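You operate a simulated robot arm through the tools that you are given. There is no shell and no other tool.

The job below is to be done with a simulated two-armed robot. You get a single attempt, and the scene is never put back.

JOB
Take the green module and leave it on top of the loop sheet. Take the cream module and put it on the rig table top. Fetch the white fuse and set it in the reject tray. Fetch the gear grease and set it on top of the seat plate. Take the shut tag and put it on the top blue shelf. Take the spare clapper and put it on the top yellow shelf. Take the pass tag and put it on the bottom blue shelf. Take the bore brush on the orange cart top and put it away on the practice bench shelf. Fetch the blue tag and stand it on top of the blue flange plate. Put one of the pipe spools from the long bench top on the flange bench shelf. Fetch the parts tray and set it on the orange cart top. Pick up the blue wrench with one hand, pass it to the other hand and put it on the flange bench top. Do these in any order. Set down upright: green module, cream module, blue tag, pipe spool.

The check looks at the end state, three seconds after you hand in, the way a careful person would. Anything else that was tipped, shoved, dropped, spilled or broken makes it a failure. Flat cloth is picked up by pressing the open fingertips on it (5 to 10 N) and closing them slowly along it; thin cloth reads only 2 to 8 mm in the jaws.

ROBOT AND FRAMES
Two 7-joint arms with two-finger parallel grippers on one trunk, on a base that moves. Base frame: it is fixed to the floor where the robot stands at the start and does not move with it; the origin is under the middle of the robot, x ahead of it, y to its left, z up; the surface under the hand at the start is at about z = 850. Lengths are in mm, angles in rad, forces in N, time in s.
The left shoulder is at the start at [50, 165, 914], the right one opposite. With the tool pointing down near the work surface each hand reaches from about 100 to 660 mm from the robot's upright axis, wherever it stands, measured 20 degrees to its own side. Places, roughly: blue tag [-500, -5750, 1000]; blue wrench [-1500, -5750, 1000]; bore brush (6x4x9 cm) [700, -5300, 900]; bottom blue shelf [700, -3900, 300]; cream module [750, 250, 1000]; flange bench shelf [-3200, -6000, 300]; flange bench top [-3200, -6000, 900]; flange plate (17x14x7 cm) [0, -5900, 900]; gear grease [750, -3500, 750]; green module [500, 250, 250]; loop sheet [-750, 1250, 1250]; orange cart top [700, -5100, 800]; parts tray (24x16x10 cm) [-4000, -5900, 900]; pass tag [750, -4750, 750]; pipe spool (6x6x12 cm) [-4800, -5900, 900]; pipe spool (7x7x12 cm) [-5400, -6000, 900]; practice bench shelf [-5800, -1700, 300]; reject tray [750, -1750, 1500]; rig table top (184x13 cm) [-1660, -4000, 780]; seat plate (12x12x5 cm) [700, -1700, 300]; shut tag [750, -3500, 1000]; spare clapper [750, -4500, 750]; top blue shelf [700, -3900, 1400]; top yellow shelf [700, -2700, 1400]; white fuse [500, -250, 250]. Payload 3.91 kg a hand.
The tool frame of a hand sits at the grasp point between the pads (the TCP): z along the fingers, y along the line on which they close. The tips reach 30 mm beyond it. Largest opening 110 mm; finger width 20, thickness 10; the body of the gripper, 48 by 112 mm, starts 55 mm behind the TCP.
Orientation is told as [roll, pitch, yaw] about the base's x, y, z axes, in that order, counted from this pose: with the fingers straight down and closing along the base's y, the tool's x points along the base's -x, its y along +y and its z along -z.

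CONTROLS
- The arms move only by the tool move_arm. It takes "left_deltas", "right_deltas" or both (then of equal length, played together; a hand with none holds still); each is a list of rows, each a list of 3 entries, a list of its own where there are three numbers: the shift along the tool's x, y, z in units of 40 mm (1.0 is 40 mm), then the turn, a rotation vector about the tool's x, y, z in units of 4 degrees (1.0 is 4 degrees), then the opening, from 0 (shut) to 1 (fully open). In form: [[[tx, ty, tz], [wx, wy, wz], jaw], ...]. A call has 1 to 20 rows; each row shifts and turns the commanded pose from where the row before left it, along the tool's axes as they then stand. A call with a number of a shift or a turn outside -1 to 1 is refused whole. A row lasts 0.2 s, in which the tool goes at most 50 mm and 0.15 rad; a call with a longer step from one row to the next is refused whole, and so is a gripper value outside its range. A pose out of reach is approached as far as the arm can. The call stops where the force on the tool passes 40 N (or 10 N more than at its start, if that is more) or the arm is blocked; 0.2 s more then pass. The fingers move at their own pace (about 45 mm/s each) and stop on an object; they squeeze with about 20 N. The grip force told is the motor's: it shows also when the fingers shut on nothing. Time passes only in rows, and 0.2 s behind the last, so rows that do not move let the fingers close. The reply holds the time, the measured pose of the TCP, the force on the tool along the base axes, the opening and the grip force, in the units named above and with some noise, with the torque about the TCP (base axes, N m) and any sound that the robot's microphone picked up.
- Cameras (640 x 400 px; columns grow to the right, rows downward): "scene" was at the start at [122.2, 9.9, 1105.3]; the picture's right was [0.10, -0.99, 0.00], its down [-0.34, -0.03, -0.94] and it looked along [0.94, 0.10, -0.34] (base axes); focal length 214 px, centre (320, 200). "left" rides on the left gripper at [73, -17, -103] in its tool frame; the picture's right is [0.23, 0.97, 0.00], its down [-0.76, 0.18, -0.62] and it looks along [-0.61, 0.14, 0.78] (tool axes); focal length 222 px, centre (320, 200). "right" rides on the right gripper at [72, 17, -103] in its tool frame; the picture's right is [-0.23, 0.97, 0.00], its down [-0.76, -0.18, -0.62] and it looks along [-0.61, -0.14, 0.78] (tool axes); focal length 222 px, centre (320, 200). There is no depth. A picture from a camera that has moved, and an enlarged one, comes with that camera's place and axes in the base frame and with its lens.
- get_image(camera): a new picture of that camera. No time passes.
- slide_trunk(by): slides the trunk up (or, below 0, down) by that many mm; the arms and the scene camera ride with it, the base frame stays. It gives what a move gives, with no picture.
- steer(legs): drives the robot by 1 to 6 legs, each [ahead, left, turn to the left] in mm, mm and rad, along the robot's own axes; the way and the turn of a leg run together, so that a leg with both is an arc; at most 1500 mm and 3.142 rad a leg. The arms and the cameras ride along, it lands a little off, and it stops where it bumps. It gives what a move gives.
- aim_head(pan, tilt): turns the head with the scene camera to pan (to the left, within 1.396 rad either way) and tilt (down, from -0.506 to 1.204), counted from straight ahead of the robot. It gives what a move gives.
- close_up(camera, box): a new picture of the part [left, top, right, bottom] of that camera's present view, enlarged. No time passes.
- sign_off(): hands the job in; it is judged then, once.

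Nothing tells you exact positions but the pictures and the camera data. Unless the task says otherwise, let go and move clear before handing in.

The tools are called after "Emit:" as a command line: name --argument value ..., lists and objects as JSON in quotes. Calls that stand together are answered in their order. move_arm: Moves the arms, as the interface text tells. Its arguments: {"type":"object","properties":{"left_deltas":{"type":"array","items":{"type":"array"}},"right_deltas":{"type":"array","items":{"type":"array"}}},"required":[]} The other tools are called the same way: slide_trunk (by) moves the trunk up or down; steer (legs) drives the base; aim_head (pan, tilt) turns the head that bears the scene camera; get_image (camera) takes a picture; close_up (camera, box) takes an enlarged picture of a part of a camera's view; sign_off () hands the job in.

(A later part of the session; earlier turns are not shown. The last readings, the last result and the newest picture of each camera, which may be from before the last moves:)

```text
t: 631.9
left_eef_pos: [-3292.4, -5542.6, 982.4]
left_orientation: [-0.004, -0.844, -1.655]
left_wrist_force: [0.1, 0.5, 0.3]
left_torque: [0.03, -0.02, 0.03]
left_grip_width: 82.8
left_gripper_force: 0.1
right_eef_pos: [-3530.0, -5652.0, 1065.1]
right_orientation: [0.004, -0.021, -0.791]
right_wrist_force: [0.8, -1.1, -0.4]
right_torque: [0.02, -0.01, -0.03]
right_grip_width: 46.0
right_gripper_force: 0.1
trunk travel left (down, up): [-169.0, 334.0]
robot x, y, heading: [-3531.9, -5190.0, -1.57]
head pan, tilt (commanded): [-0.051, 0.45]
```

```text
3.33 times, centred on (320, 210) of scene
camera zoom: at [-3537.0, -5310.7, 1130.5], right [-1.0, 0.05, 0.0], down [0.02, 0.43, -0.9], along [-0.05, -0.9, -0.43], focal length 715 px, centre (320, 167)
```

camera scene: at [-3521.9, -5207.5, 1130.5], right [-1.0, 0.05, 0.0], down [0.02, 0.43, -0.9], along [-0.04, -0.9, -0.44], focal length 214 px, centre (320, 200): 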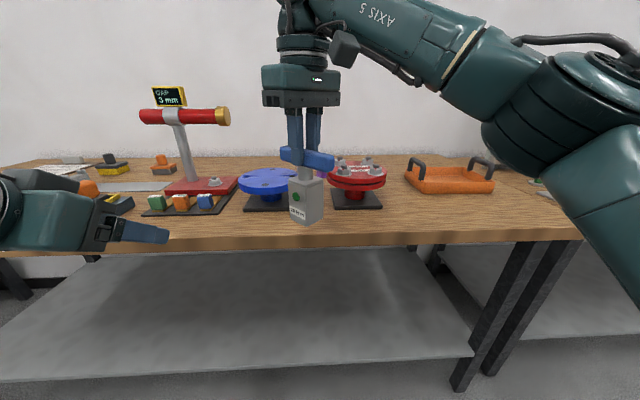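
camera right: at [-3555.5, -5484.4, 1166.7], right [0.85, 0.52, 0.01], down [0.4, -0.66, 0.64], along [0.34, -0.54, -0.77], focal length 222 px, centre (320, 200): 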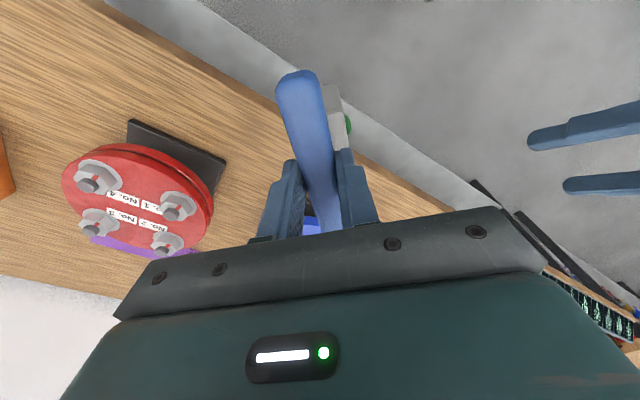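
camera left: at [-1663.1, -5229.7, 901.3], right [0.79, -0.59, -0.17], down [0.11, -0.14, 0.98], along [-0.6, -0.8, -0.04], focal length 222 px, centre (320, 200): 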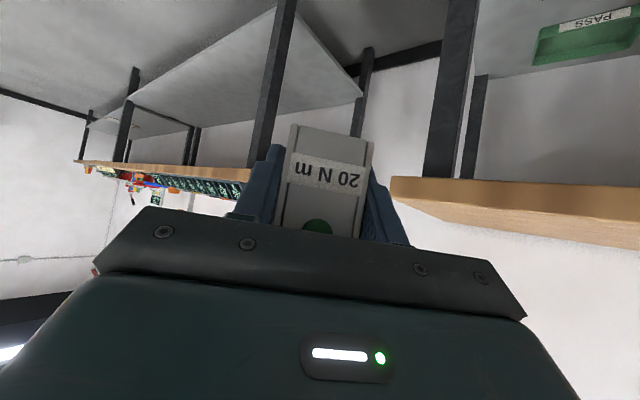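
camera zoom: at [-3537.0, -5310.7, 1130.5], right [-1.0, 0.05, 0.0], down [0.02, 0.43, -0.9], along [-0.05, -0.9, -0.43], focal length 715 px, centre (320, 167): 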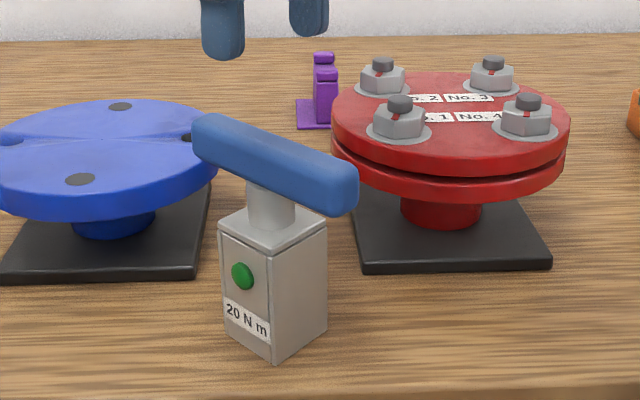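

The wrench stands on the flange bench. Next the pipe spool: I back off, lower the trunk, and fold the left arm toward its elbow-low posture while straightening the right hand.

Emit:
steer --legs '[[-320, 0, 0]]'

Emit:
slide_trunk --by -165

Emit:
move_arm --left_deltas '[[[0, 0, 0], [0, 1, 0], 0.75], [[0, 0, 0], [0, 1, 0], 0.75], [[0, 0, 0], [0, 1, 0], 0.75], [[0, 0, 0], [0, 1, 0], 0.75], [[0, 0, 0], [0, 1, 0], 0.75], [[0, 0, 0], [0, 1, 0], 0.75], [[0, 0, 0], [0, 1, 0], 0.75], [[0, 0, 0], [0, 1, 0], 0.75], [[0, 0, 0], [0, 1, 0], 0.75], [[0, 0, 0], [0, 1, 0], 0.75], [[0, 0, 0], [0, 1, 0], 0.75], [[0, 0, 0], [0, 1, -0.6], 0.75], [[0, 0, 0], [0, 0, -0.6], 0.75]]' --right_deltas '[[[0, 0, 0], [0, 0, 1], 0.42], [[0, 0, 0], [0, 0, 1], 0.42], [[0, 0, 0], [0, 0, 1], 0.42], [[0, 0, 0], [0, 0, 1], 0.42], [[0, 0, 0], [0, 0, 1], 0.42], [[0, 0, 0], [0, 0, 1], 0.42], [[0, 0, 0], [0, 0, 1], 0.42], [[0, 0, 0], [0, 0, 1], 0.42], [[0, 0, 0], [0, 0, 1], 0.42], [[0, 0, 0], [0, 0, 1], 0.42], [[0, 0, 0], [0, 0, 1], 0.42], [[0, 0, 0], [0, 0.3, 0.1], 0.42], [[0, 0, 0], [0, 0, 0], 0.42]]'

Emit:
move_arm --left_deltas '[[[0.3, 0.52, 0.68], [0, 0, 0], 0.75], [[0.3, 0.52, 0.68], [0, 0, 0], 0.75], [[0.3, 0.52, 0.68], [0, 0, 0], 0.75], [[0.3, 0.52, 0.68], [0, 0, 0], 0.75], [[0.3, 0.52, 0.68], [0, 0, 0], 0.75], [[0.3, 0.52, 0.68], [0, 0, 0], 0.75], [[0.3, 0.52, 0.68], [0, 0, 0], 0.75], [[0.3, 0.52, 0.68], [0, 0, 0], 0.75]]' --right_deltas '[[[0.5, -0.9, 0], [0, 0, 0], 0.42], [[0.5, -0.9, 0], [0, 0, 0], 0.42], [[0.5, -0.9, 0], [0, 0, 0], 0.42], [[0.5, -0.9, 0], [0, 0, 0], 0.42], [[0.5, -0.9, 0], [0, 0, 0], 0.42], [[0.5, -0.9, 0], [0, 0, 0], 0.42], [[0.5, -0.9, 0], [0, 0, 0], 0.42], [[0.5, -0.9, 0], [0, 0, 0], 0.42]]'

```text
t: 634.0
left_eef_pos: [-3292.7, -5222.4, 982.6]
left_orientation: [-0.003, -0.844, -1.657]
left_wrist_force: [-0.7, -0.2, -0.7]
left_torque: [0.01, -0.05, 0.01]
left_grip_width: 82.3
left_gripper_force: 0.0
right_eef_pos: [-3530.9, -5332.2, 1063.7]
right_orientation: [0.006, -0.023, -0.792]
right_wrist_force: [-0.1, -0.3, 0.3]
right_torque: [0.01, 0.01, 0.02]
right_grip_width: 46.3
right_gripper_force: 0.0
trunk travel left (down, up): [-169.0, 334.0]
robot x, y, heading: [-3534.9, -4868.4, -1.573]
head pan, tilt (commanded): [-0.051, 0.45]
```

```text
t: 635.9
left_eef_pos: [-3292.0, -5221.0, 816.9]
left_orientation: [-0.004, -0.844, -1.657]
left_wrist_force: [0.4, 0.4, -0.3]
left_torque: [0.03, -0.01, 0.01]
left_grip_width: 82.4
left_gripper_force: 0.1
right_eef_pos: [-3530.1, -5331.4, 900.2]
right_orientation: [0.006, -0.024, -0.792]
right_wrist_force: [0.0, -0.3, -0.6]
right_torque: [0.03, 0.0, 0.01]
right_grip_width: 46.1
right_gripper_force: 0.0
trunk travel left (down, up): [-4.0, 499.0]
robot x, y, heading: [-3533.4, -4865.3, -1.573]
head pan, tilt (commanded): [-0.051, 0.45]
```

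```text
t: 638.7
left_eef_pos: [-3291.6, -5220.1, 816.6]
left_orientation: [-0.005, -0.008, -1.574]
left_wrist_force: [-1.0, -0.1, -0.2]
left_torque: [-0.01, 0.01, 0.01]
left_grip_width: 82.5
left_gripper_force: 0.2
right_eef_pos: [-3531.2, -5331.4, 899.5]
right_orientation: [0.019, 0.009, -1.568]
right_wrist_force: [-0.3, 0.0, -0.6]
right_torque: [0.05, -0.02, 0.06]
right_grip_width: 46.1
right_gripper_force: 0.1
trunk travel left (down, up): [-4.0, 499.0]
robot x, y, heading: [-3531.6, -4868.0, -1.57]
head pan, tilt (commanded): [-0.051, 0.45]
```

```text
t: 640.5
left_eef_pos: [-3127.0, -5127.1, 597.5]
left_orientation: [-0.003, -0.007, -1.577]
left_wrist_force: [1.1, 0.1, -0.5]
left_torque: [-0.01, 0.03, 0.04]
left_grip_width: 82.5
left_gripper_force: 0.0
right_eef_pos: [-3818.8, -5173.0, 895.4]
right_orientation: [0.022, 0.01, -1.567]
right_wrist_force: [0.3, -0.8, 0.0]
right_torque: [-0.02, 0.02, -0.02]
right_grip_width: 46.1
right_gripper_force: 0.0
trunk travel left (down, up): [-4.0, 499.0]
robot x, y, heading: [-3533.0, -4868.1, -1.576]
head pan, tilt (commanded): [-0.051, 0.45]
```

Emit:
move_arm --left_deltas '[[[0, 0, 0.9], [0, 0, 0], 0.75], [[0, 0, 0.9], [0, 0, 0], 0.75], [[0, 0, 0.9], [0, 0, 0], 0.75], [[0, 0, 0.9], [0, 0, 0], 0.75], [[0, 0, 0.9], [0, 0, 0], 0.75], [[0, 0, 0.9], [0, 0, 0], 0.75], [[0, 0, 0.9], [0, 0, 0], 0.75], [[-0.9, 0, 0], [0, 0, 0], 0.75], [[-0.9, 0, 0], [0, 0, 0], 0.75], [[-0.9, 0, 0], [0, 0, 0], 0.75], [[-0.9, 0, 0], [0, 0, 0], 0.75], [[-0.9, 0, 0], [0, 0, 0], 0.75], [[-0.9, 0, 0], [0, 0, 0], 0.75], [[-0.9, 0, 0], [0, 0, 0], 0.75], [[-0.6, -0.6, -0.3], [0, 0, 0], 0.75], [[-0.6, -0.6, -0.3], [0, 0, 0], 0.75], [[-0.3, -0.6, -0.3], [0, 0, 0], 0.75]]'

Emit:
move_arm --left_deltas '[[[0, 0, 0], [0, -1, 0], 0.75], [[0, 0, 0], [0, -1, 0], 0.75], [[0, 0, 0], [0, -1, 0], 0.75], [[0, 0, 0], [0, -1, 0], 0.75], [[0, 0, 0], [0, -1, 0], 0.75], [[0, 0, 0], [0, -1, 0], 0.75], [[0, 0, 0], [0, -1, 0], 0.75], [[0, 0, 0], [0, -1, 0], 0.75], [[0, 0, 0], [0, -1, 0], 0.75], [[0, 0, 0], [0, -1, 0], 0.75], [[0, 0, 0], [0, -1, 0], 0.75], [[0, 0, 0], [0, -0.25, 0], 0.75], [[-0.7, 0, -0.7], [0, 0, 0], 0.75], [[-0.7, 0, -0.7], [0, 0, 0], 0.75], [[-0.7, 0, -0.7], [0, 0, 0], 0.75], [[-0.7, 0, -0.7], [0, 0, 0], 0.75], [[-0.7, 0, -0.7], [0, 0, 0], 0.75], [[-0.7, 0, -0.7], [0, 0, 0], 0.75], [[-0.7, 0, -0.7], [0, 0, 0], 0.75]]'

Emit:
steer --legs '[[0, -800, 0]]'

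Emit:
aim_head --pan -0.2 --tilt 0.2

Emit:
get_image --camera "scene"

```text
t: 644.1
left_eef_pos: [-3199.7, -5441.2, 383.9]
left_orientation: [-0.004, -0.005, -1.573]
left_wrist_force: [0.5, 0.2, 0.7]
left_torque: [0.01, 0.01, 0.0]
left_grip_width: 82.4
left_gripper_force: 0.1
right_eef_pos: [-3818.6, -5171.6, 896.7]
right_orientation: [0.018, 0.009, -1.568]
right_wrist_force: [0.4, 0.2, -0.3]
right_torque: [0.04, 0.01, 0.0]
right_grip_width: 46.2
right_gripper_force: 0.0
trunk travel left (down, up): [-4.0, 499.0]
robot x, y, heading: [-3528.0, -4868.8, -1.568]
head pan, tilt (commanded): [-0.051, 0.45]
```

```text
t: 648.1
left_eef_pos: [-3199.0, -5439.2, 662.6]
left_orientation: [-0.009, -0.79, -1.57]
left_wrist_force: [0.3, -0.9, -0.4]
left_torque: [0.02, 0.0, -0.01]
left_grip_width: 82.5
left_gripper_force: 0.1
right_eef_pos: [-3818.1, -5172.1, 895.0]
right_orientation: [0.022, 0.009, -1.567]
right_wrist_force: [0.2, 0.7, -0.1]
right_torque: [0.0, 0.03, 0.04]
right_grip_width: 46.3
right_gripper_force: 0.0
trunk travel left (down, up): [-4.0, 499.0]
robot x, y, heading: [-3532.3, -4870.1, -1.573]
head pan, tilt (commanded): [-0.051, 0.45]
```

```text
t: 655.6
left_eef_pos: [-4004.9, -5438.5, 660.9]
left_orientation: [-0.006, -0.792, -1.57]
left_wrist_force: [0.5, 0.4, 1.1]
left_torque: [0.01, 0.0, 0.0]
left_grip_width: 82.4
left_gripper_force: 0.1
right_eef_pos: [-4625.0, -5170.9, 895.4]
right_orientation: [0.019, 0.009, -1.57]
right_wrist_force: [-0.3, -0.2, 0.5]
right_torque: [0.0, -0.01, 0.0]
right_grip_width: 46.3
right_gripper_force: 0.2
trunk travel left (down, up): [-4.0, 499.0]
robot x, y, heading: [-4338.4, -4869.0, -1.578]
head pan, tilt (commanded): [-0.051, 0.45]
```

```text
t: 656.4
left_eef_pos: [-4006.1, -5438.7, 661.0]
left_orientation: [-0.008, -0.792, -1.57]
left_wrist_force: [-0.1, 0.0, 0.2]
left_torque: [-0.03, 0.01, 0.0]
left_grip_width: 82.3
left_gripper_force: 0.1
right_eef_pos: [-4624.9, -5172.0, 895.0]
right_orientation: [0.018, 0.008, -1.57]
right_wrist_force: [0.4, -0.5, 0.3]
right_torque: [-0.02, -0.01, -0.01]
right_grip_width: 46.0
right_gripper_force: 0.1
trunk travel left (down, up): [-4.0, 499.0]
robot x, y, heading: [-4337.3, -4865.8, -1.574]
head pan, tilt (commanded): [-0.201, 0.201]
```

```text
taken
camera scene: at [-4356.9, -4987.8, 988.7], right [-0.98, 0.2, 0.0], down [0.04, 0.2, -0.98], along [-0.2, -0.96, -0.2], focal length 214 px, centre (320, 200)
```

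scene: 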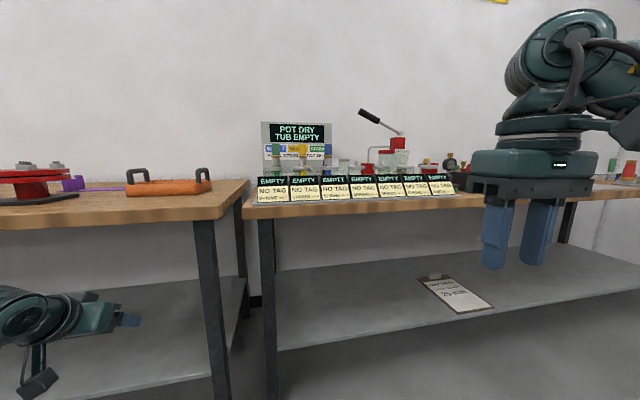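

Emit:
aim_head --pan -0.55 --tilt 0.15

Emit:
get_image --camera "scene"

Emit:
close_up --camera "scene" --box '[100, 140, 340, 240]'

```text
t: 657.2
left_eef_pos: [-4005.7, -5437.8, 660.7]
left_orientation: [-0.008, -0.792, -1.572]
left_wrist_force: [0.0, 0.2, 0.3]
left_torque: [-0.01, 0.03, -0.01]
left_grip_width: 82.4
left_gripper_force: 0.0
right_eef_pos: [-4625.1, -5170.5, 895.3]
right_orientation: [0.018, 0.009, -1.569]
right_wrist_force: [1.0, 0.6, 1.0]
right_torque: [-0.01, -0.03, -0.01]
right_grip_width: 46.1
right_gripper_force: 0.0
trunk travel left (down, up): [-4.0, 499.0]
robot x, y, heading: [-4338.0, -4864.5, -1.573]
head pan, tilt (commanded): [-0.55, 0.15]
```

```text
taken
camera scene: at [-4386.7, -4975.6, 993.5], right [-0.85, 0.52, 0.0], down [0.08, 0.13, -0.99], along [-0.52, -0.84, -0.15], focal length 214 px, centre (320, 200)
```

scene: 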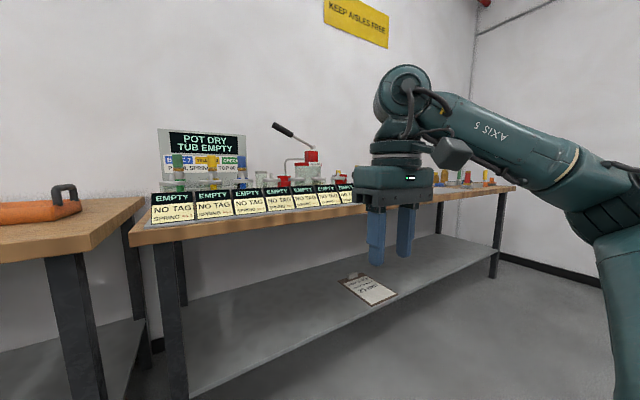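

```text
2.67 times, centred on (220, 190) of scene
camera zoom: at [-4386.7, -4975.6, 993.5], right [-0.85, 0.52, 0.0], down [0.08, 0.13, -0.99], along [-0.52, -0.84, -0.15], focal length 572 px, centre (587, 227)
```

zoom: 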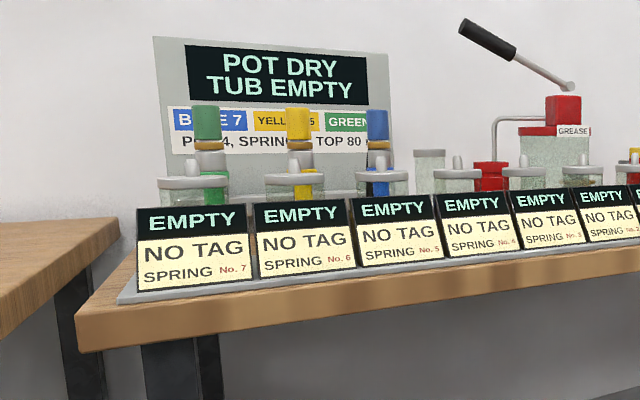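

Emit:
slide_trunk --by 400

Emit:
steer --legs '[[0, -400, 0]]'

Emit:
aim_head --pan 0.0 --tilt 0.45

Emit:
get_image --camera "scene"

Emit:
aim_head --pan -0.7 --tilt 0.4

Emit:
get_image --camera "scene"

```text
t: 661.0
left_eef_pos: [-4006.0, -5438.2, 1061.5]
left_orientation: [-0.007, -0.792, -1.571]
left_wrist_force: [-0.4, 0.4, 0.3]
left_torque: [0.02, -0.01, -0.02]
left_grip_width: 82.4
left_gripper_force: 0.1
right_eef_pos: [-4624.4, -5171.1, 1295.1]
right_orientation: [0.02, 0.01, -1.568]
right_wrist_force: [0.5, 0.0, 0.4]
right_torque: [0.01, 0.04, -0.01]
right_grip_width: 46.1
right_gripper_force: 0.0
trunk travel left (down, up): [-404.0, 99.0]
robot x, y, heading: [-4339.4, -4867.0, -1.576]
head pan, tilt (commanded): [-0.55, 0.15]
```

```text
t: 665.0
left_eef_pos: [-4401.0, -5437.0, 1061.9]
left_orientation: [-0.007, -0.792, -1.569]
left_wrist_force: [-0.3, 0.5, -0.1]
left_torque: [-0.01, -0.02, 0.01]
left_grip_width: 82.7
left_gripper_force: 0.0
right_eef_pos: [-5021.3, -5172.1, 1294.7]
right_orientation: [0.018, 0.01, -1.566]
right_wrist_force: [-0.5, 0.5, -0.8]
right_torque: [0.0, 0.02, 0.01]
right_grip_width: 46.4
right_gripper_force: 0.1
trunk travel left (down, up): [-404.0, 99.0]
robot x, y, heading: [-4737.0, -4867.5, -1.57]
head pan, tilt (commanded): [-0.55, 0.15]
```

```text
t: 666.0
left_eef_pos: [-4399.6, -5436.5, 1060.8]
left_orientation: [-0.008, -0.792, -1.567]
left_wrist_force: [-0.4, 1.2, -0.4]
left_torque: [0.03, 0.0, -0.02]
left_grip_width: 82.5
left_gripper_force: 0.1
right_eef_pos: [-5020.5, -5172.4, 1295.8]
right_orientation: [0.018, 0.008, -1.564]
right_wrist_force: [0.5, 0.1, 0.5]
right_torque: [0.04, 0.02, 0.0]
right_grip_width: 46.1
right_gripper_force: 0.2
trunk travel left (down, up): [-404.0, 99.0]
robot x, y, heading: [-4735.4, -4867.5, -1.57]
head pan, tilt (commanded): [0.0, 0.45]
```

```text
taken
camera scene: at [-4734.5, -4988.4, 1365.6], right [-1.0, 0.0, 0.0], down [0.0, 0.43, -0.9], along [0.0, -0.9, -0.43], focal length 214 px, centre (320, 200)
```

scene: 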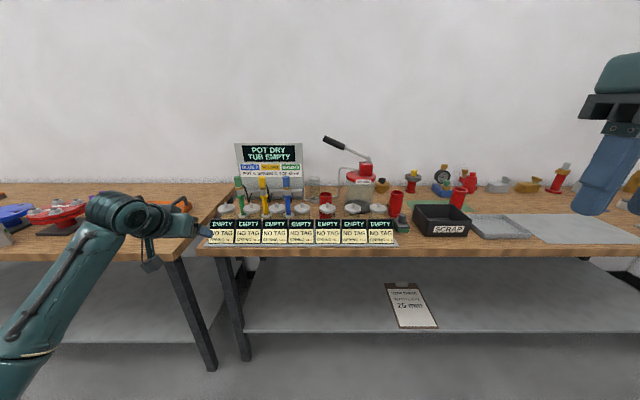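

```text
t: 667.1
left_eef_pos: [-4401.7, -5438.0, 1061.6]
left_orientation: [-0.008, -0.792, -1.566]
left_wrist_force: [0.2, 0.0, 0.6]
left_torque: [0.01, 0.02, -0.02]
left_grip_width: 82.3
left_gripper_force: 0.1
right_eef_pos: [-5019.8, -5172.1, 1294.2]
right_orientation: [0.018, 0.008, -1.565]
right_wrist_force: [-0.1, -0.3, 0.0]
right_torque: [-0.01, -0.01, -0.03]
right_grip_width: 46.2
right_gripper_force: 0.2
trunk travel left (down, up): [-404.0, 99.0]
robot x, y, heading: [-4736.7, -4868.8, -1.57]
head pan, tilt (commanded): [-0.7, 0.4]
```

```text
taken
camera scene: at [-4794.0, -4967.4, 1370.2], right [-0.77, 0.64, 0.0], down [0.25, 0.3, -0.92], along [-0.59, -0.71, -0.39], focal length 214 px, centre (320, 200)
```

scene: 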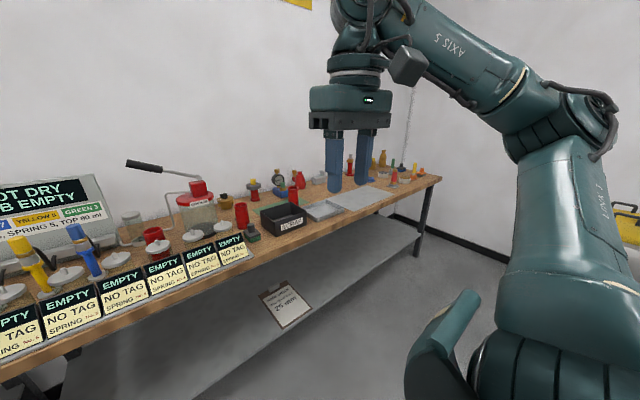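

Emit:
aim_head --pan -0.3 --tilt 0.45

Emit:
close_up --camera "scene" --box '[140, 120, 360, 240]'

Emit:
close_up --camera "scene" --box '[300, 110, 480, 220]'

```text
t: 668.0
left_eef_pos: [-4401.7, -5436.2, 1060.9]
left_orientation: [-0.008, -0.794, -1.568]
left_wrist_force: [-0.5, 0.4, -0.2]
left_torque: [0.02, -0.01, 0.01]
left_grip_width: 82.6
left_gripper_force: 0.1
right_eef_pos: [-5021.1, -5171.6, 1294.3]
right_orientation: [0.019, 0.008, -1.565]
right_wrist_force: [0.6, 0.2, 0.2]
right_torque: [-0.03, 0.02, 0.01]
right_grip_width: 46.2
right_gripper_force: 0.1
trunk travel left (down, up): [-404.0, 99.0]
robot x, y, heading: [-4737.4, -4867.4, -1.571]
head pan, tilt (commanded): [-0.3, 0.45]
```

```text
2.91 times, centred on (250, 180) of scene
camera zoom: at [-4761.7, -4984.3, 1365.6], right [-0.96, 0.3, 0.0], down [0.13, 0.42, -0.9], along [-0.27, -0.86, -0.44], focal length 624 px, centre (524, 258)
```

zoom: 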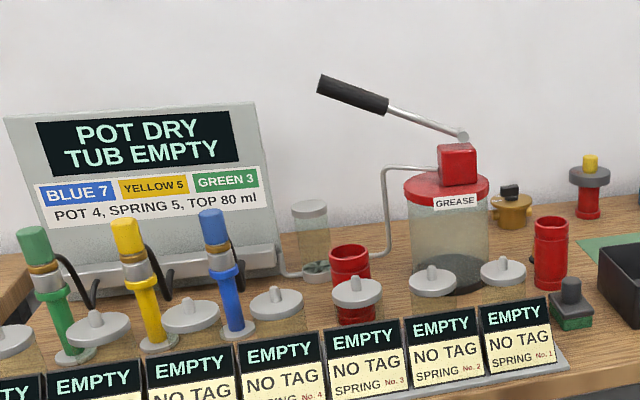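

```text
3.56 times, centred on (390, 165) of scene
camera zoom: at [-4761.7, -4984.3, 1365.6], right [-0.96, 0.3, 0.0], down [0.13, 0.42, -0.9], along [-0.27, -0.86, -0.44], focal length 763 px, centre (71, 324)
```

zoom: 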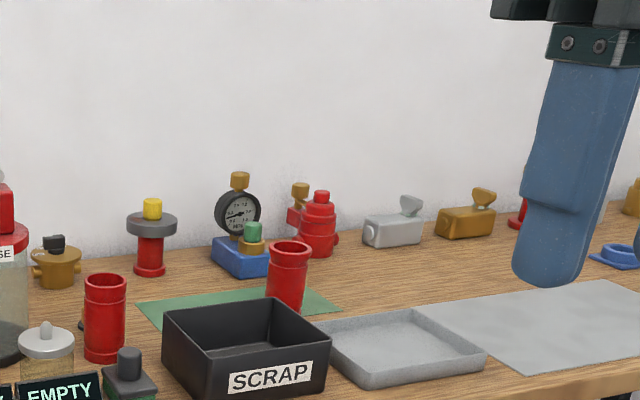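

Emit:
close_up --camera "scene" --box '[235, 185, 285, 240]'

Emit:
close_up --camera "scene" --box '[310, 180, 350, 225]'

Emit:
close_up --camera "scene" --box '[355, 165, 405, 215]'

```text
7.27 times, centred on (260, 212) of scene
camera zoom: at [-4761.7, -4984.3, 1365.6], right [-0.96, 0.3, 0.0], down [0.13, 0.42, -0.9], along [-0.27, -0.86, -0.44], focal length 1560 px, centre (756, 109)
```

zoom: 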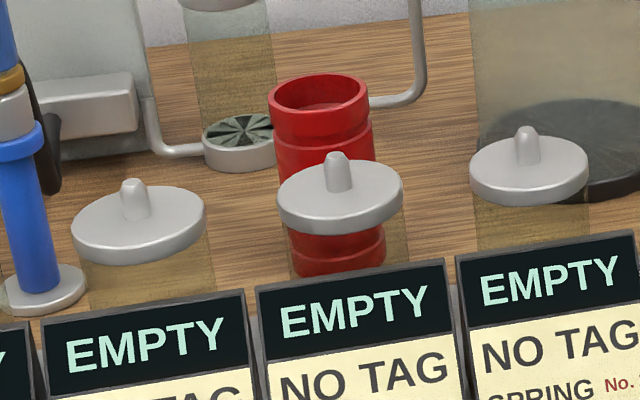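

```text
8.89 times, centred on (330, 202) of scene
camera zoom: at [-4761.7, -4984.3, 1365.6], right [-0.96, 0.3, 0.0], down [0.13, 0.42, -0.9], along [-0.27, -0.86, -0.44], focal length 1906 px, centre (231, 178)
```

zoom: 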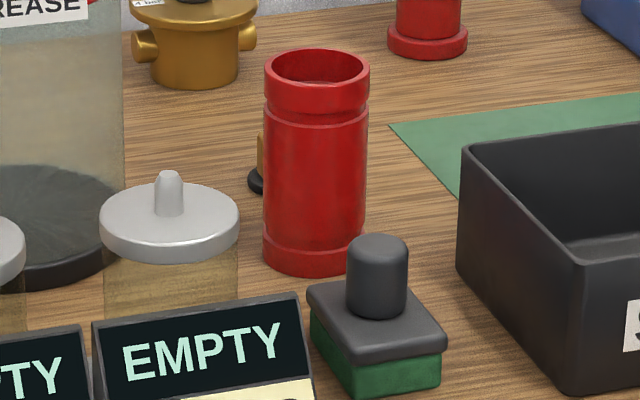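

```text
8.00 times, centred on (380, 190) of scene
camera zoom: at [-4761.7, -4984.3, 1365.6], right [-0.96, 0.3, 0.0], down [0.13, 0.42, -0.9], along [-0.27, -0.86, -0.44], focal length 1716 px, centre (-160, 280)
```

zoom: 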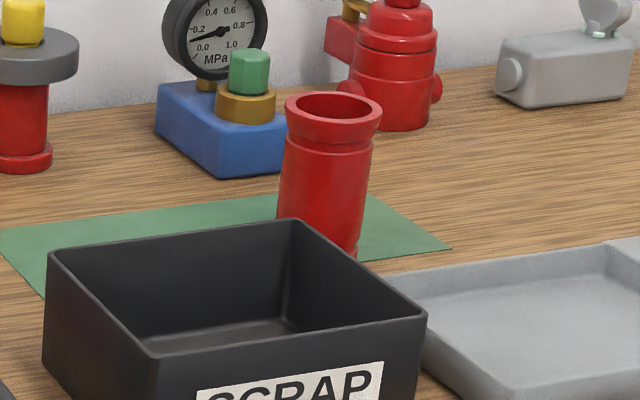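

Three red spools stand on the long bench; the listed ones are near [−4762, −5855] and [−5390, −5912]. I level the left hand, then move closer to look down on the first.

Emit:
move_arm --left_deltas '[[[0, 0, 0], [0, 1, 0], 0.75], [[0, 0, 0], [0, 1, 0], 0.75], [[0, 0, 0], [0, 1, 0], 0.75], [[0, 0, 0], [0, 1, 0], 0.75], [[0, 0, 0], [0, 1, 0], 0.75], [[0, 0, 0], [0, 1, 0], 0.75], [[0, 0, 0], [0, 1, 0], 0.75], [[0, 0, 0], [0, 1, 0], 0.75], [[0, 0, 0], [0, 1, 0], 0.75], [[0, 0, 0], [0, 1, 0], 0.75], [[0, 0, 0], [0, 1, 0], 0.75], [[0, 0, -0.9], [0, 0.35, 0], 0.75], [[0, 0, -0.9], [0, 0, 0], 0.75]]'

Emit:
steer --legs '[[0, -295, 0], [200, 0, 0]]'

Emit:
aim_head --pan 0.35 --tilt 0.7

Emit:
get_image --camera "scene"

Emit:
get_image --camera "left"

```text
t: 670.8
left_eef_pos: [-4400.9, -5437.4, 1134.0]
left_orientation: [-0.004, 0.003, -1.571]
left_wrist_force: [-0.1, 0.7, -0.4]
left_torque: [-0.03, 0.01, -0.01]
left_grip_width: 82.7
left_gripper_force: 0.0
right_eef_pos: [-5020.9, -5171.4, 1294.6]
right_orientation: [0.022, 0.008, -1.565]
right_wrist_force: [0.4, -0.2, -0.3]
right_torque: [0.0, -0.03, -0.02]
right_grip_width: 46.3
right_gripper_force: 0.1
trunk travel left (down, up): [-404.0, 99.0]
robot x, y, heading: [-4734.0, -4866.1, -1.568]
head pan, tilt (commanded): [-0.3, 0.45]
```

```text
t: 675.1
left_eef_pos: [-4696.7, -5638.7, 1133.9]
left_orientation: [-0.007, 0.003, -1.573]
left_wrist_force: [-0.5, -0.3, -0.1]
left_torque: [0.02, -0.03, 0.02]
left_grip_width: 82.7
left_gripper_force: 0.1
right_eef_pos: [-5314.9, -5372.1, 1294.6]
right_orientation: [0.019, 0.01, -1.567]
right_wrist_force: [-0.2, -0.1, -0.4]
right_torque: [0.02, 0.02, 0.0]
right_grip_width: 46.2
right_gripper_force: 0.1
trunk travel left (down, up): [-404.0, 99.0]
robot x, y, heading: [-5029.3, -5071.1, -1.567]
head pan, tilt (commanded): [-0.3, 0.45]
```

```text
t: 676.2
left_eef_pos: [-4695.9, -5638.4, 1133.2]
left_orientation: [-0.005, -0.001, -1.576]
left_wrist_force: [0.3, -0.2, -0.3]
left_torque: [-0.01, 0.01, -0.01]
left_grip_width: 82.3
left_gripper_force: 0.0
right_eef_pos: [-5314.6, -5371.2, 1294.5]
right_orientation: [0.019, 0.009, -1.565]
right_wrist_force: [0.0, -0.3, -0.2]
right_torque: [-0.02, 0.01, -0.04]
right_grip_width: 46.0
right_gripper_force: 0.0
trunk travel left (down, up): [-404.0, 99.0]
robot x, y, heading: [-5030.0, -5066.2, -1.574]
head pan, tilt (commanded): [0.351, 0.7]
```

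```text
taken
camera scene: at [-4999.6, -5176.9, 1343.4], right [-0.94, -0.34, 0.0], down [-0.22, 0.6, -0.77], along [0.26, -0.72, -0.64], focal length 214 px, centre (320, 200)
```

scene: 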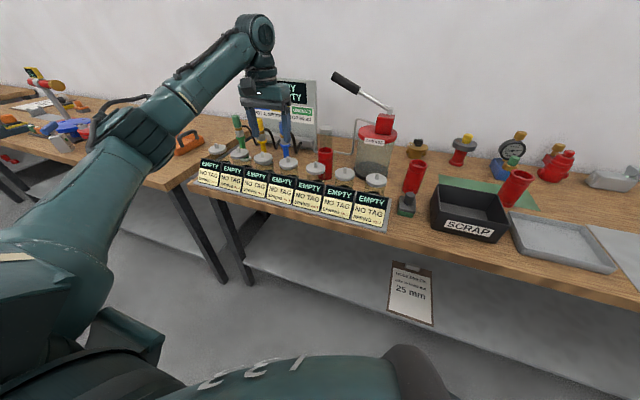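

```text
taken
camera left: at [-4713.4, -5566.2, 1238.2], right [0.97, 0.22, 0.0], down [0.18, -0.76, 0.62], along [0.14, -0.61, -0.78], focal length 222 px, centre (320, 200)
```

left: 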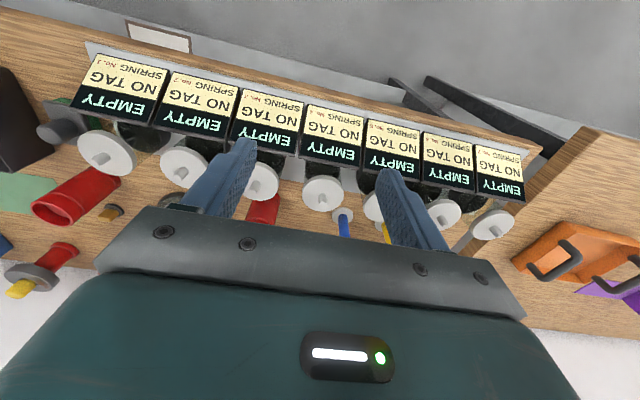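

Emit:
aim_head --pan -0.15 --tilt 0.6

Emit:
close_up --camera "scene" --box '[260, 90, 480, 240]'

Emit:
get_image --camera "scene"

```text
t: 677.1
left_eef_pos: [-4695.2, -5638.1, 1133.7]
left_orientation: [-0.007, 0.0, -1.577]
left_wrist_force: [-0.3, 0.9, -0.1]
left_torque: [-0.02, 0.02, 0.01]
left_grip_width: 82.5
left_gripper_force: 0.1
right_eef_pos: [-5314.7, -5372.1, 1294.5]
right_orientation: [0.019, 0.009, -1.568]
right_wrist_force: [-0.2, 0.2, 0.1]
right_torque: [0.0, 0.01, 0.0]
right_grip_width: 46.2
right_gripper_force: 0.0
trunk travel left (down, up): [-404.0, 99.0]
robot x, y, heading: [-5032.4, -5067.8, -1.569]
head pan, tilt (commanded): [-0.15, 0.6]
```

```text
2.67 times, centred on (370, 165) of scene
camera zoom: at [-5041.9, -5184.4, 1352.0], right [-0.99, 0.15, 0.0], down [0.08, 0.56, -0.82], along [-0.12, -0.82, -0.57], focal length 572 px, centre (187, 293)
```

zoom: 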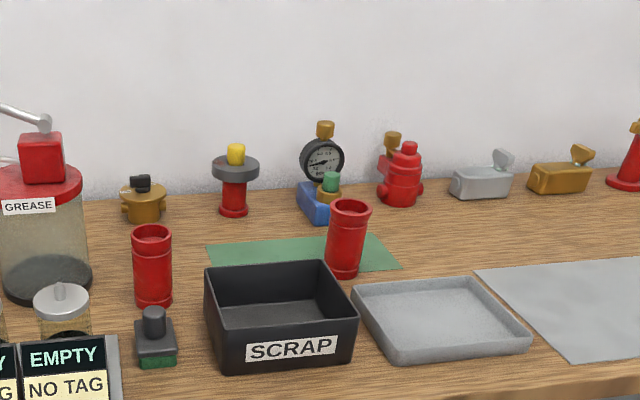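

```text
taken
camera scene: at [-5041.9, -5184.4, 1352.0], right [-0.99, 0.15, 0.0], down [0.08, 0.56, -0.82], along [-0.12, -0.82, -0.57], focal length 214 px, centre (320, 200)
```

scene: 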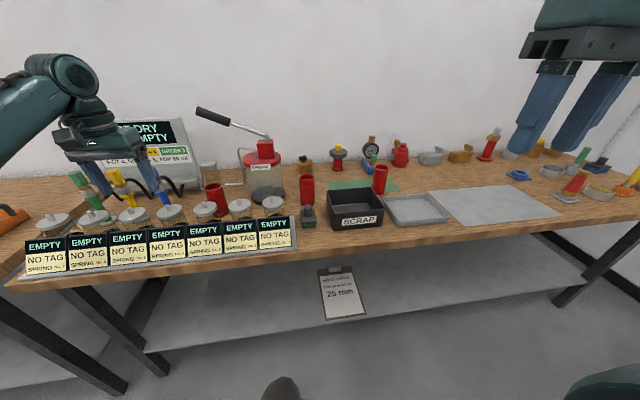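

Spool C near [−5410, −5934] is the more open one, with only a low grey tray in front of it, so I choose it with the right hand. I back off and put the right arm into its elbow-low posture, while the left hand folds back.

Emit:
steer --legs '[[-250, 0, 0], [0, -95, 0]]'

Emit:
move_arm --right_deltas '[[[0.1, -0.35, 1.0], [0, 0, 0], 0.9], [[0.1, -0.35, 1.0], [0, 0, 0], 0.9], [[0.1, -0.35, 1.0], [0, 0, 0], 0.9], [[0.1, -0.35, 1.0], [0, 0, 0], 0.9], [[0.1, -0.35, 1.0], [0, 0, 0], 0.9], [[0.1, -0.35, 1.0], [0, 0, 0], 0.9], [[0.1, -0.35, 1.0], [0, 0, 0], 0.9], [[0, 0, 1.0], [0, 0, 0], 0.9], [[0, 0, 1.0], [0, 0, 0], 0.9], [[0, 0, 1.0], [0, 0, 0], 0.9], [[0, 0, 1.0], [0, 0, 0], 0.9], [[0, 0, 1.0], [0, 0, 0], 0.9], [[0, 0, 1.0], [0, 0, 0], 0.9]]'

Emit:
move_arm --right_deltas '[[[-0.9, 0, 0], [0, 0, 0], 0.9], [[-0.9, 0, 0], [0, 0, 0], 0.9], [[-0.9, 0, 0], [0, 0, 0], 0.9], [[-0.9, 0, 0], [0, 0, 0], 0.9], [[-0.9, 0, 0], [0, 0, 0], 0.9], [[-0.9, 0, 0], [0, 0, 0], 0.9], [[-0.9, 0, 0], [0, 0, 0], 0.9], [[-0.3, 0.6, -0.6], [0, 0, 0], 0.9], [[-0.3, 0.6, -0.6], [0, 0, 0], 0.9], [[-0.3, 0.6, -0.6], [0, 0, 0], 0.9], [[0, 0, 0], [0, -1, 0], 0.9], [[0, 0, 0], [0, -1, 0], 0.9], [[0, 0, 0], [0, -1, 0], 0.9], [[0, 0, 0], [0, -1, 0], 0.9], [[0, 0, 0], [0, -1, 0], 0.9], [[0, 0, 0], [0, -1, 0], 0.9], [[0, 0, 0], [0, -1, 0], 0.9], [[0, 0, 0], [0, -1, 0], 0.9], [[0, 0, 0], [0, -0.75, 0], 0.9]]'

```text
t: 680.0
left_eef_pos: [-4790.5, -5385.7, 1134.3]
left_orientation: [-0.005, 0.0, -1.573]
left_wrist_force: [0.3, -0.9, -0.6]
left_torque: [-0.01, -0.03, 0.02]
left_grip_width: 82.3
left_gripper_force: 0.0
right_eef_pos: [-5409.3, -5121.5, 1293.9]
right_orientation: [0.017, 0.008, -1.564]
right_wrist_force: [-0.3, 0.1, 0.6]
right_torque: [0.01, -0.03, 0.0]
right_grip_width: 46.3
right_gripper_force: 0.1
trunk travel left (down, up): [-404.0, 99.0]
robot x, y, heading: [-5124.5, -4818.7, -1.564]
head pan, tilt (commanded): [-0.15, 0.6]
```

```text
t: 682.8
left_eef_pos: [-4789.1, -5386.5, 1133.7]
left_orientation: [-0.005, 0.001, -1.571]
left_wrist_force: [-0.3, -0.7, -0.2]
left_torque: [-0.02, 0.01, -0.04]
left_grip_width: 82.4
left_gripper_force: 0.0
right_eef_pos: [-5497.4, -5089.5, 773.7]
right_orientation: [0.02, 0.009, -1.563]
right_wrist_force: [-0.2, -0.3, 0.4]
right_torque: [0.02, 0.03, -0.03]
right_grip_width: 99.1
right_gripper_force: 0.0
trunk travel left (down, up): [-404.0, 99.0]
robot x, y, heading: [-5122.5, -4815.9, -1.575]
head pan, tilt (commanded): [-0.15, 0.6]
```

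```text
t: 686.8
left_eef_pos: [-4790.6, -5386.8, 1133.5]
left_orientation: [-0.005, 0.0, -1.571]
left_wrist_force: [0.2, -0.3, -0.8]
left_torque: [0.01, 0.02, -0.01]
left_grip_width: 82.7
left_gripper_force: 0.0
right_eef_pos: [-5425.6, -5378.0, 844.9]
right_orientation: [0.024, -0.603, -1.577]
right_wrist_force: [0.0, -0.3, -0.8]
right_torque: [-0.02, 0.01, 0.01]
right_grip_width: 99.5
right_gripper_force: 0.1
trunk travel left (down, up): [-404.0, 99.0]
robot x, y, heading: [-5123.9, -4813.1, -1.568]
head pan, tilt (commanded): [-0.15, 0.6]
```

Emit:
move_arm --right_deltas '[[[-0.815, 0, 0.015], [0, 0, 0], 0.85], [[-0.815, 0, 0.015], [0, 0, 0], 0.85], [[-0.815, 0, 0.015], [0, 0, 0], 0.85], [[-0.815, 0, 0.015], [0, 0, 0], 0.85], [[-0.815, 0, 0.015], [0, 0, 0], 0.85]]'

Emit:
aim_head --pan -0.3 --tilt 0.5

Emit:
get_image --camera "scene"

```text
t: 688.0
left_eef_pos: [-4789.2, -5386.7, 1133.6]
left_orientation: [-0.006, 0.0, -1.57]
left_wrist_force: [0.0, -0.4, -0.1]
left_torque: [0.0, 0.0, 0.01]
left_grip_width: 82.4
left_gripper_force: 0.0
right_eef_pos: [-5425.7, -5514.2, 933.2]
right_orientation: [0.023, -0.602, -1.578]
right_wrist_force: [-0.5, -1.1, 0.2]
right_torque: [-0.02, 0.02, 0.02]
right_grip_width: 93.6
right_gripper_force: 0.1
trunk travel left (down, up): [-404.0, 99.0]
robot x, y, heading: [-5123.4, -4817.3, -1.57]
head pan, tilt (commanded): [-0.15, 0.6]
```

```text
t: 688.7
left_eef_pos: [-4789.9, -5386.5, 1133.4]
left_orientation: [-0.006, -0.001, -1.572]
left_wrist_force: [0.2, 1.4, 0.4]
left_torque: [0.04, -0.04, -0.02]
left_grip_width: 82.5
left_gripper_force: 0.1
right_eef_pos: [-5425.6, -5512.5, 934.0]
right_orientation: [0.023, -0.604, -1.577]
right_wrist_force: [0.1, 0.6, 0.2]
right_torque: [0.03, -0.04, -0.03]
right_grip_width: 93.5
right_gripper_force: 0.0
trunk travel left (down, up): [-404.0, 99.0]
robot x, y, heading: [-5127.4, -4817.6, -1.564]
head pan, tilt (commanded): [-0.3, 0.499]
```

```text
taken
camera scene: at [-5150.6, -4933.2, 1361.1], right [-0.96, 0.29, 0.0], down [0.14, 0.46, -0.88], along [-0.26, -0.84, -0.48], focal length 214 px, centre (320, 200)
```

scene: 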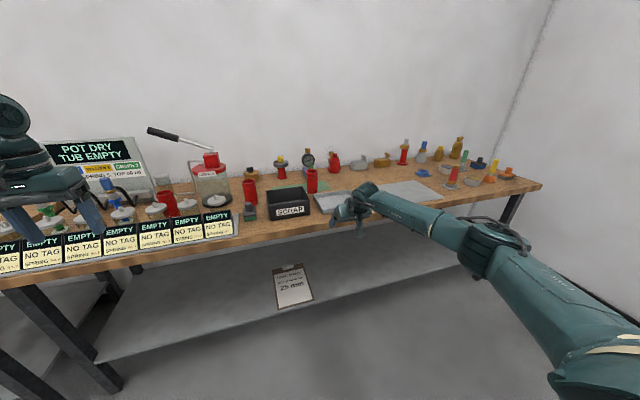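

Emit:
move_arm --left_deltas '[[[0.9, 0, 0], [0, 0, 0], 0.75], [[0.9, 0, 0], [0, 0, 0], 0.75], [[0.9, 0, 0], [0, 0, 0], 0.75], [[0.9, 0, 0], [0, 0, 0], 0.75], [[0.9, 0, 0], [0, 0, 0], 0.75], [[0.9, 0, 0], [0, 0, 0], 0.75]]'

Emit:
steer --legs '[[290, 0, 0]]'

Emit:
get_image --camera "right"

Emit:
close_up --camera "scene" --box '[250, 130, 430, 250]'

```text
t: 690.1
left_eef_pos: [-4790.1, -5169.6, 1134.1]
left_orientation: [-0.006, -0.001, -1.569]
left_wrist_force: [1.1, -0.2, 0.3]
left_torque: [-0.03, 0.01, -0.04]
left_grip_width: 82.7
left_gripper_force: 0.0
right_eef_pos: [-5425.4, -5512.6, 933.4]
right_orientation: [0.023, -0.6, -1.577]
right_wrist_force: [0.4, -0.3, 0.0]
right_torque: [-0.06, -0.02, -0.01]
right_grip_width: 93.6
right_gripper_force: 0.0
trunk travel left (down, up): [-404.0, 99.0]
robot x, y, heading: [-5124.2, -4817.5, -1.566]
head pan, tilt (commanded): [-0.3, 0.499]
```

```text
t: 692.1
left_eef_pos: [-4788.2, -5460.6, 1133.4]
left_orientation: [-0.005, 0.0, -1.57]
left_wrist_force: [-0.3, 0.6, -0.4]
left_torque: [0.01, -0.01, -0.01]
left_grip_width: 82.7
left_gripper_force: 0.1
right_eef_pos: [-5422.7, -5801.6, 933.7]
right_orientation: [0.025, -0.604, -1.575]
right_wrist_force: [0.6, 0.5, -0.9]
right_torque: [0.0, 0.0, -0.02]
right_grip_width: 93.6
right_gripper_force: 0.1
trunk travel left (down, up): [-404.0, 99.0]
robot x, y, heading: [-5122.9, -5106.0, -1.569]
head pan, tilt (commanded): [-0.3, 0.499]
```

```text
taken
camera right: at [-5408.1, -5684.1, 977.0], right [0.97, -0.18, 0.15], down [-0.19, -0.28, 0.94], along [-0.13, -0.94, -0.3], focal length 222 px, centre (320, 200)
```

right: 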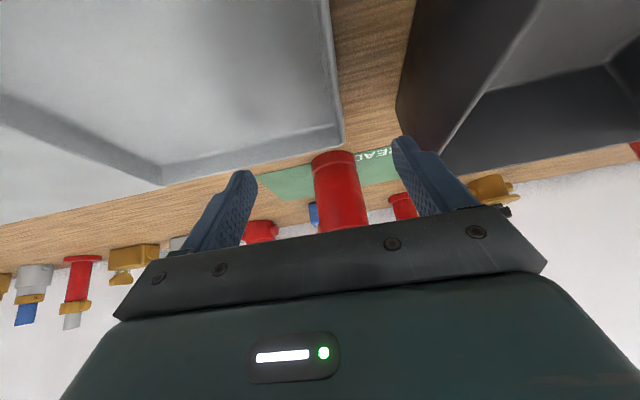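

```text
3.33 times, centred on (340, 190) of scene
camera zoom: at [-5149.6, -5222.1, 1361.0], right [-0.96, 0.29, 0.0], down [0.14, 0.46, -0.88], along [-0.26, -0.84, -0.48], focal length 715 px, centre (253, 233)
```

zoom: 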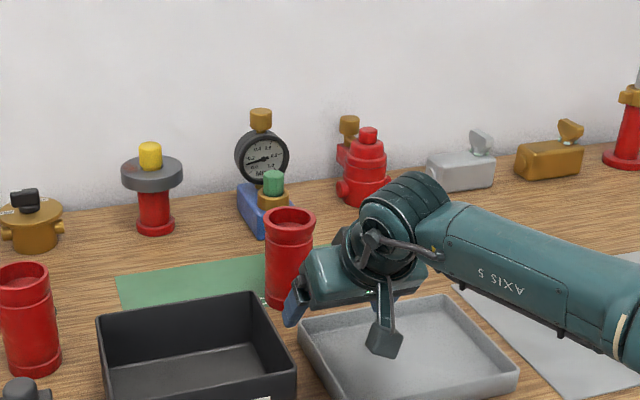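

Emit:
steer --legs '[[95, 0, 0]]'

Emit:
get_image --camera "right"

Emit:
close_up --camera "scene" --box '[250, 130, 430, 250]'

```text
t: 693.2
left_eef_pos: [-4787.1, -5553.9, 1133.2]
left_orientation: [-0.004, 0.001, -1.57]
left_wrist_force: [0.0, 0.0, 0.1]
left_torque: [0.06, -0.03, 0.01]
left_grip_width: 82.4
left_gripper_force: 0.1
right_eef_pos: [-5423.3, -5897.4, 933.5]
right_orientation: [0.024, -0.6, -1.576]
right_wrist_force: [-0.8, -0.3, -0.2]
right_torque: [0.03, 0.0, 0.0]
right_grip_width: 93.6
right_gripper_force: 0.2
trunk travel left (down, up): [-404.0, 99.0]
robot x, y, heading: [-5122.7, -5200.6, -1.563]
head pan, tilt (commanded): [-0.3, 0.499]
```

```text
taken
camera right: at [-5407.7, -5778.8, 976.8], right [0.97, -0.18, 0.15], down [-0.19, -0.28, 0.94], along [-0.13, -0.94, -0.3], focal length 222 px, centre (320, 200)
```

right: 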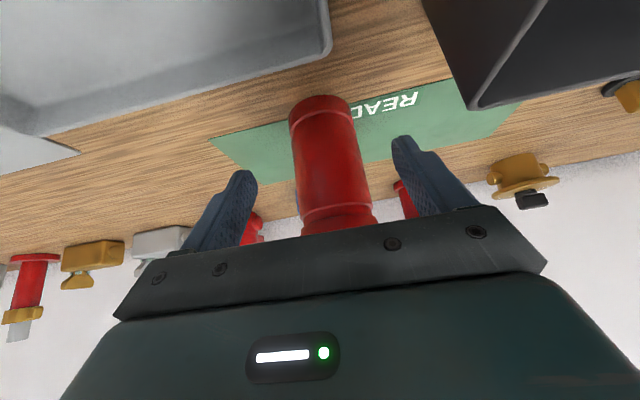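

```text
3.33 times, centred on (340, 190) of scene
camera zoom: at [-5149.2, -5316.9, 1361.0], right [-0.96, 0.29, 0.0], down [0.14, 0.46, -0.88], along [-0.26, -0.84, -0.48], focal length 715 px, centre (253, 233)
```

zoom: 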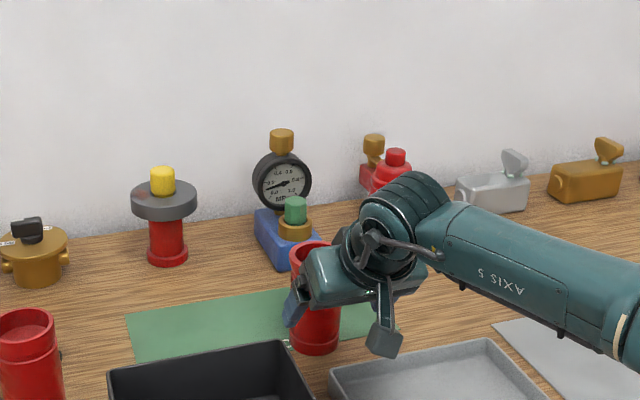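

Emit:
move_arm --right_deltas '[[[-0.41, 0.02, 0.285], [0, 0, 0], 0.85], [[-0.41, 0.02, 0.285], [0, 0, 0], 0.85]]'

Emit:
get_image --camera "right"

Emit:
close_up --camera "scene" --box '[270, 140, 400, 240]'

```text
t: 693.9
left_eef_pos: [-4787.4, -5553.3, 1133.4]
left_orientation: [-0.004, 0.001, -1.568]
left_wrist_force: [0.0, -0.3, -0.5]
left_torque: [0.01, 0.0, 0.0]
left_grip_width: 82.6
left_gripper_force: 0.0
right_eef_pos: [-5421.0, -5936.2, 932.6]
right_orientation: [0.023, -0.603, -1.577]
right_wrist_force: [-0.3, -0.4, -0.4]
right_torque: [0.03, -0.02, -0.01]
right_grip_width: 93.5
right_gripper_force: 0.1
trunk travel left (down, up): [-404.0, 99.0]
robot x, y, heading: [-5121.8, -5202.8, -1.565]
head pan, tilt (commanded): [-0.3, 0.499]
```

```text
taken
camera right: at [-5405.8, -5817.6, 976.8], right [0.97, -0.18, 0.15], down [-0.19, -0.28, 0.94], along [-0.13, -0.94, -0.3], focal length 222 px, centre (320, 200)
```

right: 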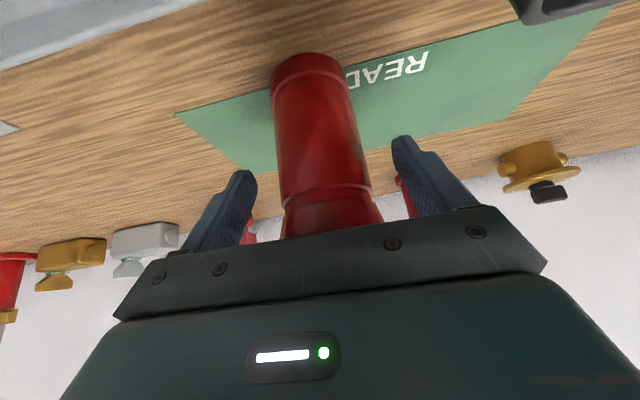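

```text
4.00 times, centred on (335, 190) of scene
camera zoom: at [-5148.9, -5316.0, 1361.1], right [-0.96, 0.29, 0.0], down [0.14, 0.46, -0.88], along [-0.26, -0.84, -0.48], focal length 858 px, centre (260, 240)
```

zoom: 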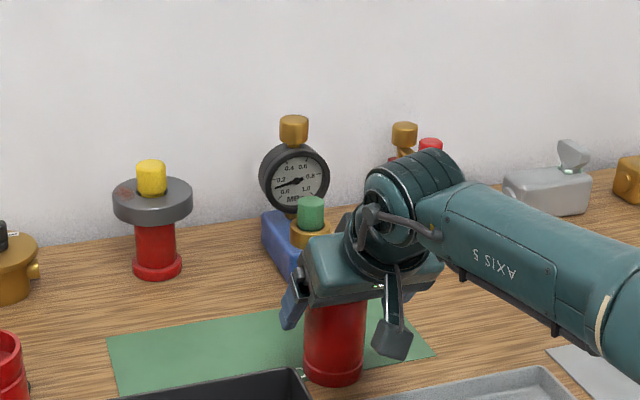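

Emit:
move_arm --right_deltas '[[[-0.37, 0, 0.255], [0, 0, 0], 0.85], [[0, 0, 0], [0, 0, 0], 0.65], [[0, 0, 0], [0, 0, 0], 0.4], [[0, 0, 0], [0, 0, 0], 0.4], [[0, 0, 0], [0, 0, 0], 0.4]]'

Emit:
get_image --camera "right"

```text
t: 695.0
left_eef_pos: [-4788.4, -5553.4, 1133.6]
left_orientation: [-0.005, 0.0, -1.57]
left_wrist_force: [0.0, 0.4, -0.2]
left_torque: [0.0, 0.0, 0.0]
left_grip_width: 82.5
left_gripper_force: 0.1
right_eef_pos: [-5421.2, -5944.7, 933.9]
right_orientation: [0.022, -0.603, -1.576]
right_wrist_force: [-0.7, -1.3, -0.7]
right_torque: [-0.07, 0.15, 0.03]
right_grip_width: 60.2
right_gripper_force: 19.8
right hand out of reach, approached as far as the arm can: row 1
trunk travel left (down, up): [-404.0, 99.0]
robot x, y, heading: [-5123.0, -5203.7, -1.567]
head pan, tilt (commanded): [-0.3, 0.499]
```

```text
taken
camera right: at [-5405.7, -5826.4, 976.9], right [0.97, -0.18, 0.15], down [-0.19, -0.28, 0.94], along [-0.13, -0.94, -0.3], focal length 222 px, centre (320, 200)
```

right: 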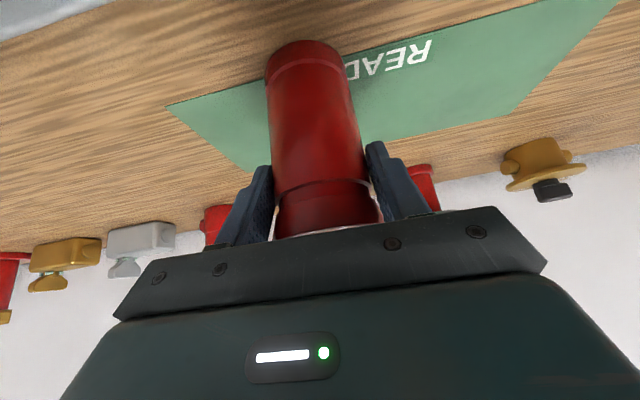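

Emit:
move_arm --right_deltas '[[[-0.1, 0, -0.15], [0, 0, 0], 0.4], [[-0.2, 0, -0.29], [0, 0, 0], 0.4], [[-0.28, 0, -0.41], [0, 0, 0], 0.4]]'

Emit:
get_image --camera "right"

```text
t: 695.9
left_eef_pos: [-4787.3, -5553.6, 1134.1]
left_orientation: [-0.002, -0.002, -1.567]
left_wrist_force: [-0.2, 0.0, 0.0]
left_torque: [0.0, -0.02, -0.01]
left_grip_width: 82.8
left_gripper_force: 0.1
right_eef_pos: [-5420.5, -5945.2, 973.7]
right_orientation: [0.022, -0.601, -1.576]
right_wrist_force: [0.2, 0.5, -5.5]
right_torque: [0.1, 0.01, 0.02]
right_grip_width: 60.2
right_gripper_force: 19.5
trunk travel left (down, up): [-404.0, 99.0]
robot x, y, heading: [-5127.5, -5200.9, -1.564]
head pan, tilt (commanded): [-0.3, 0.499]
```

```text
taken
camera right: at [-5406.6, -5827.0, 1017.7], right [0.97, -0.18, 0.15], down [-0.19, -0.28, 0.94], along [-0.13, -0.94, -0.3], focal length 222 px, centre (320, 200)
```

right: 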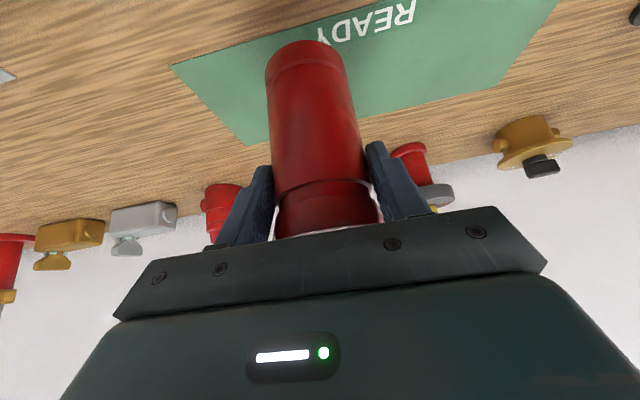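

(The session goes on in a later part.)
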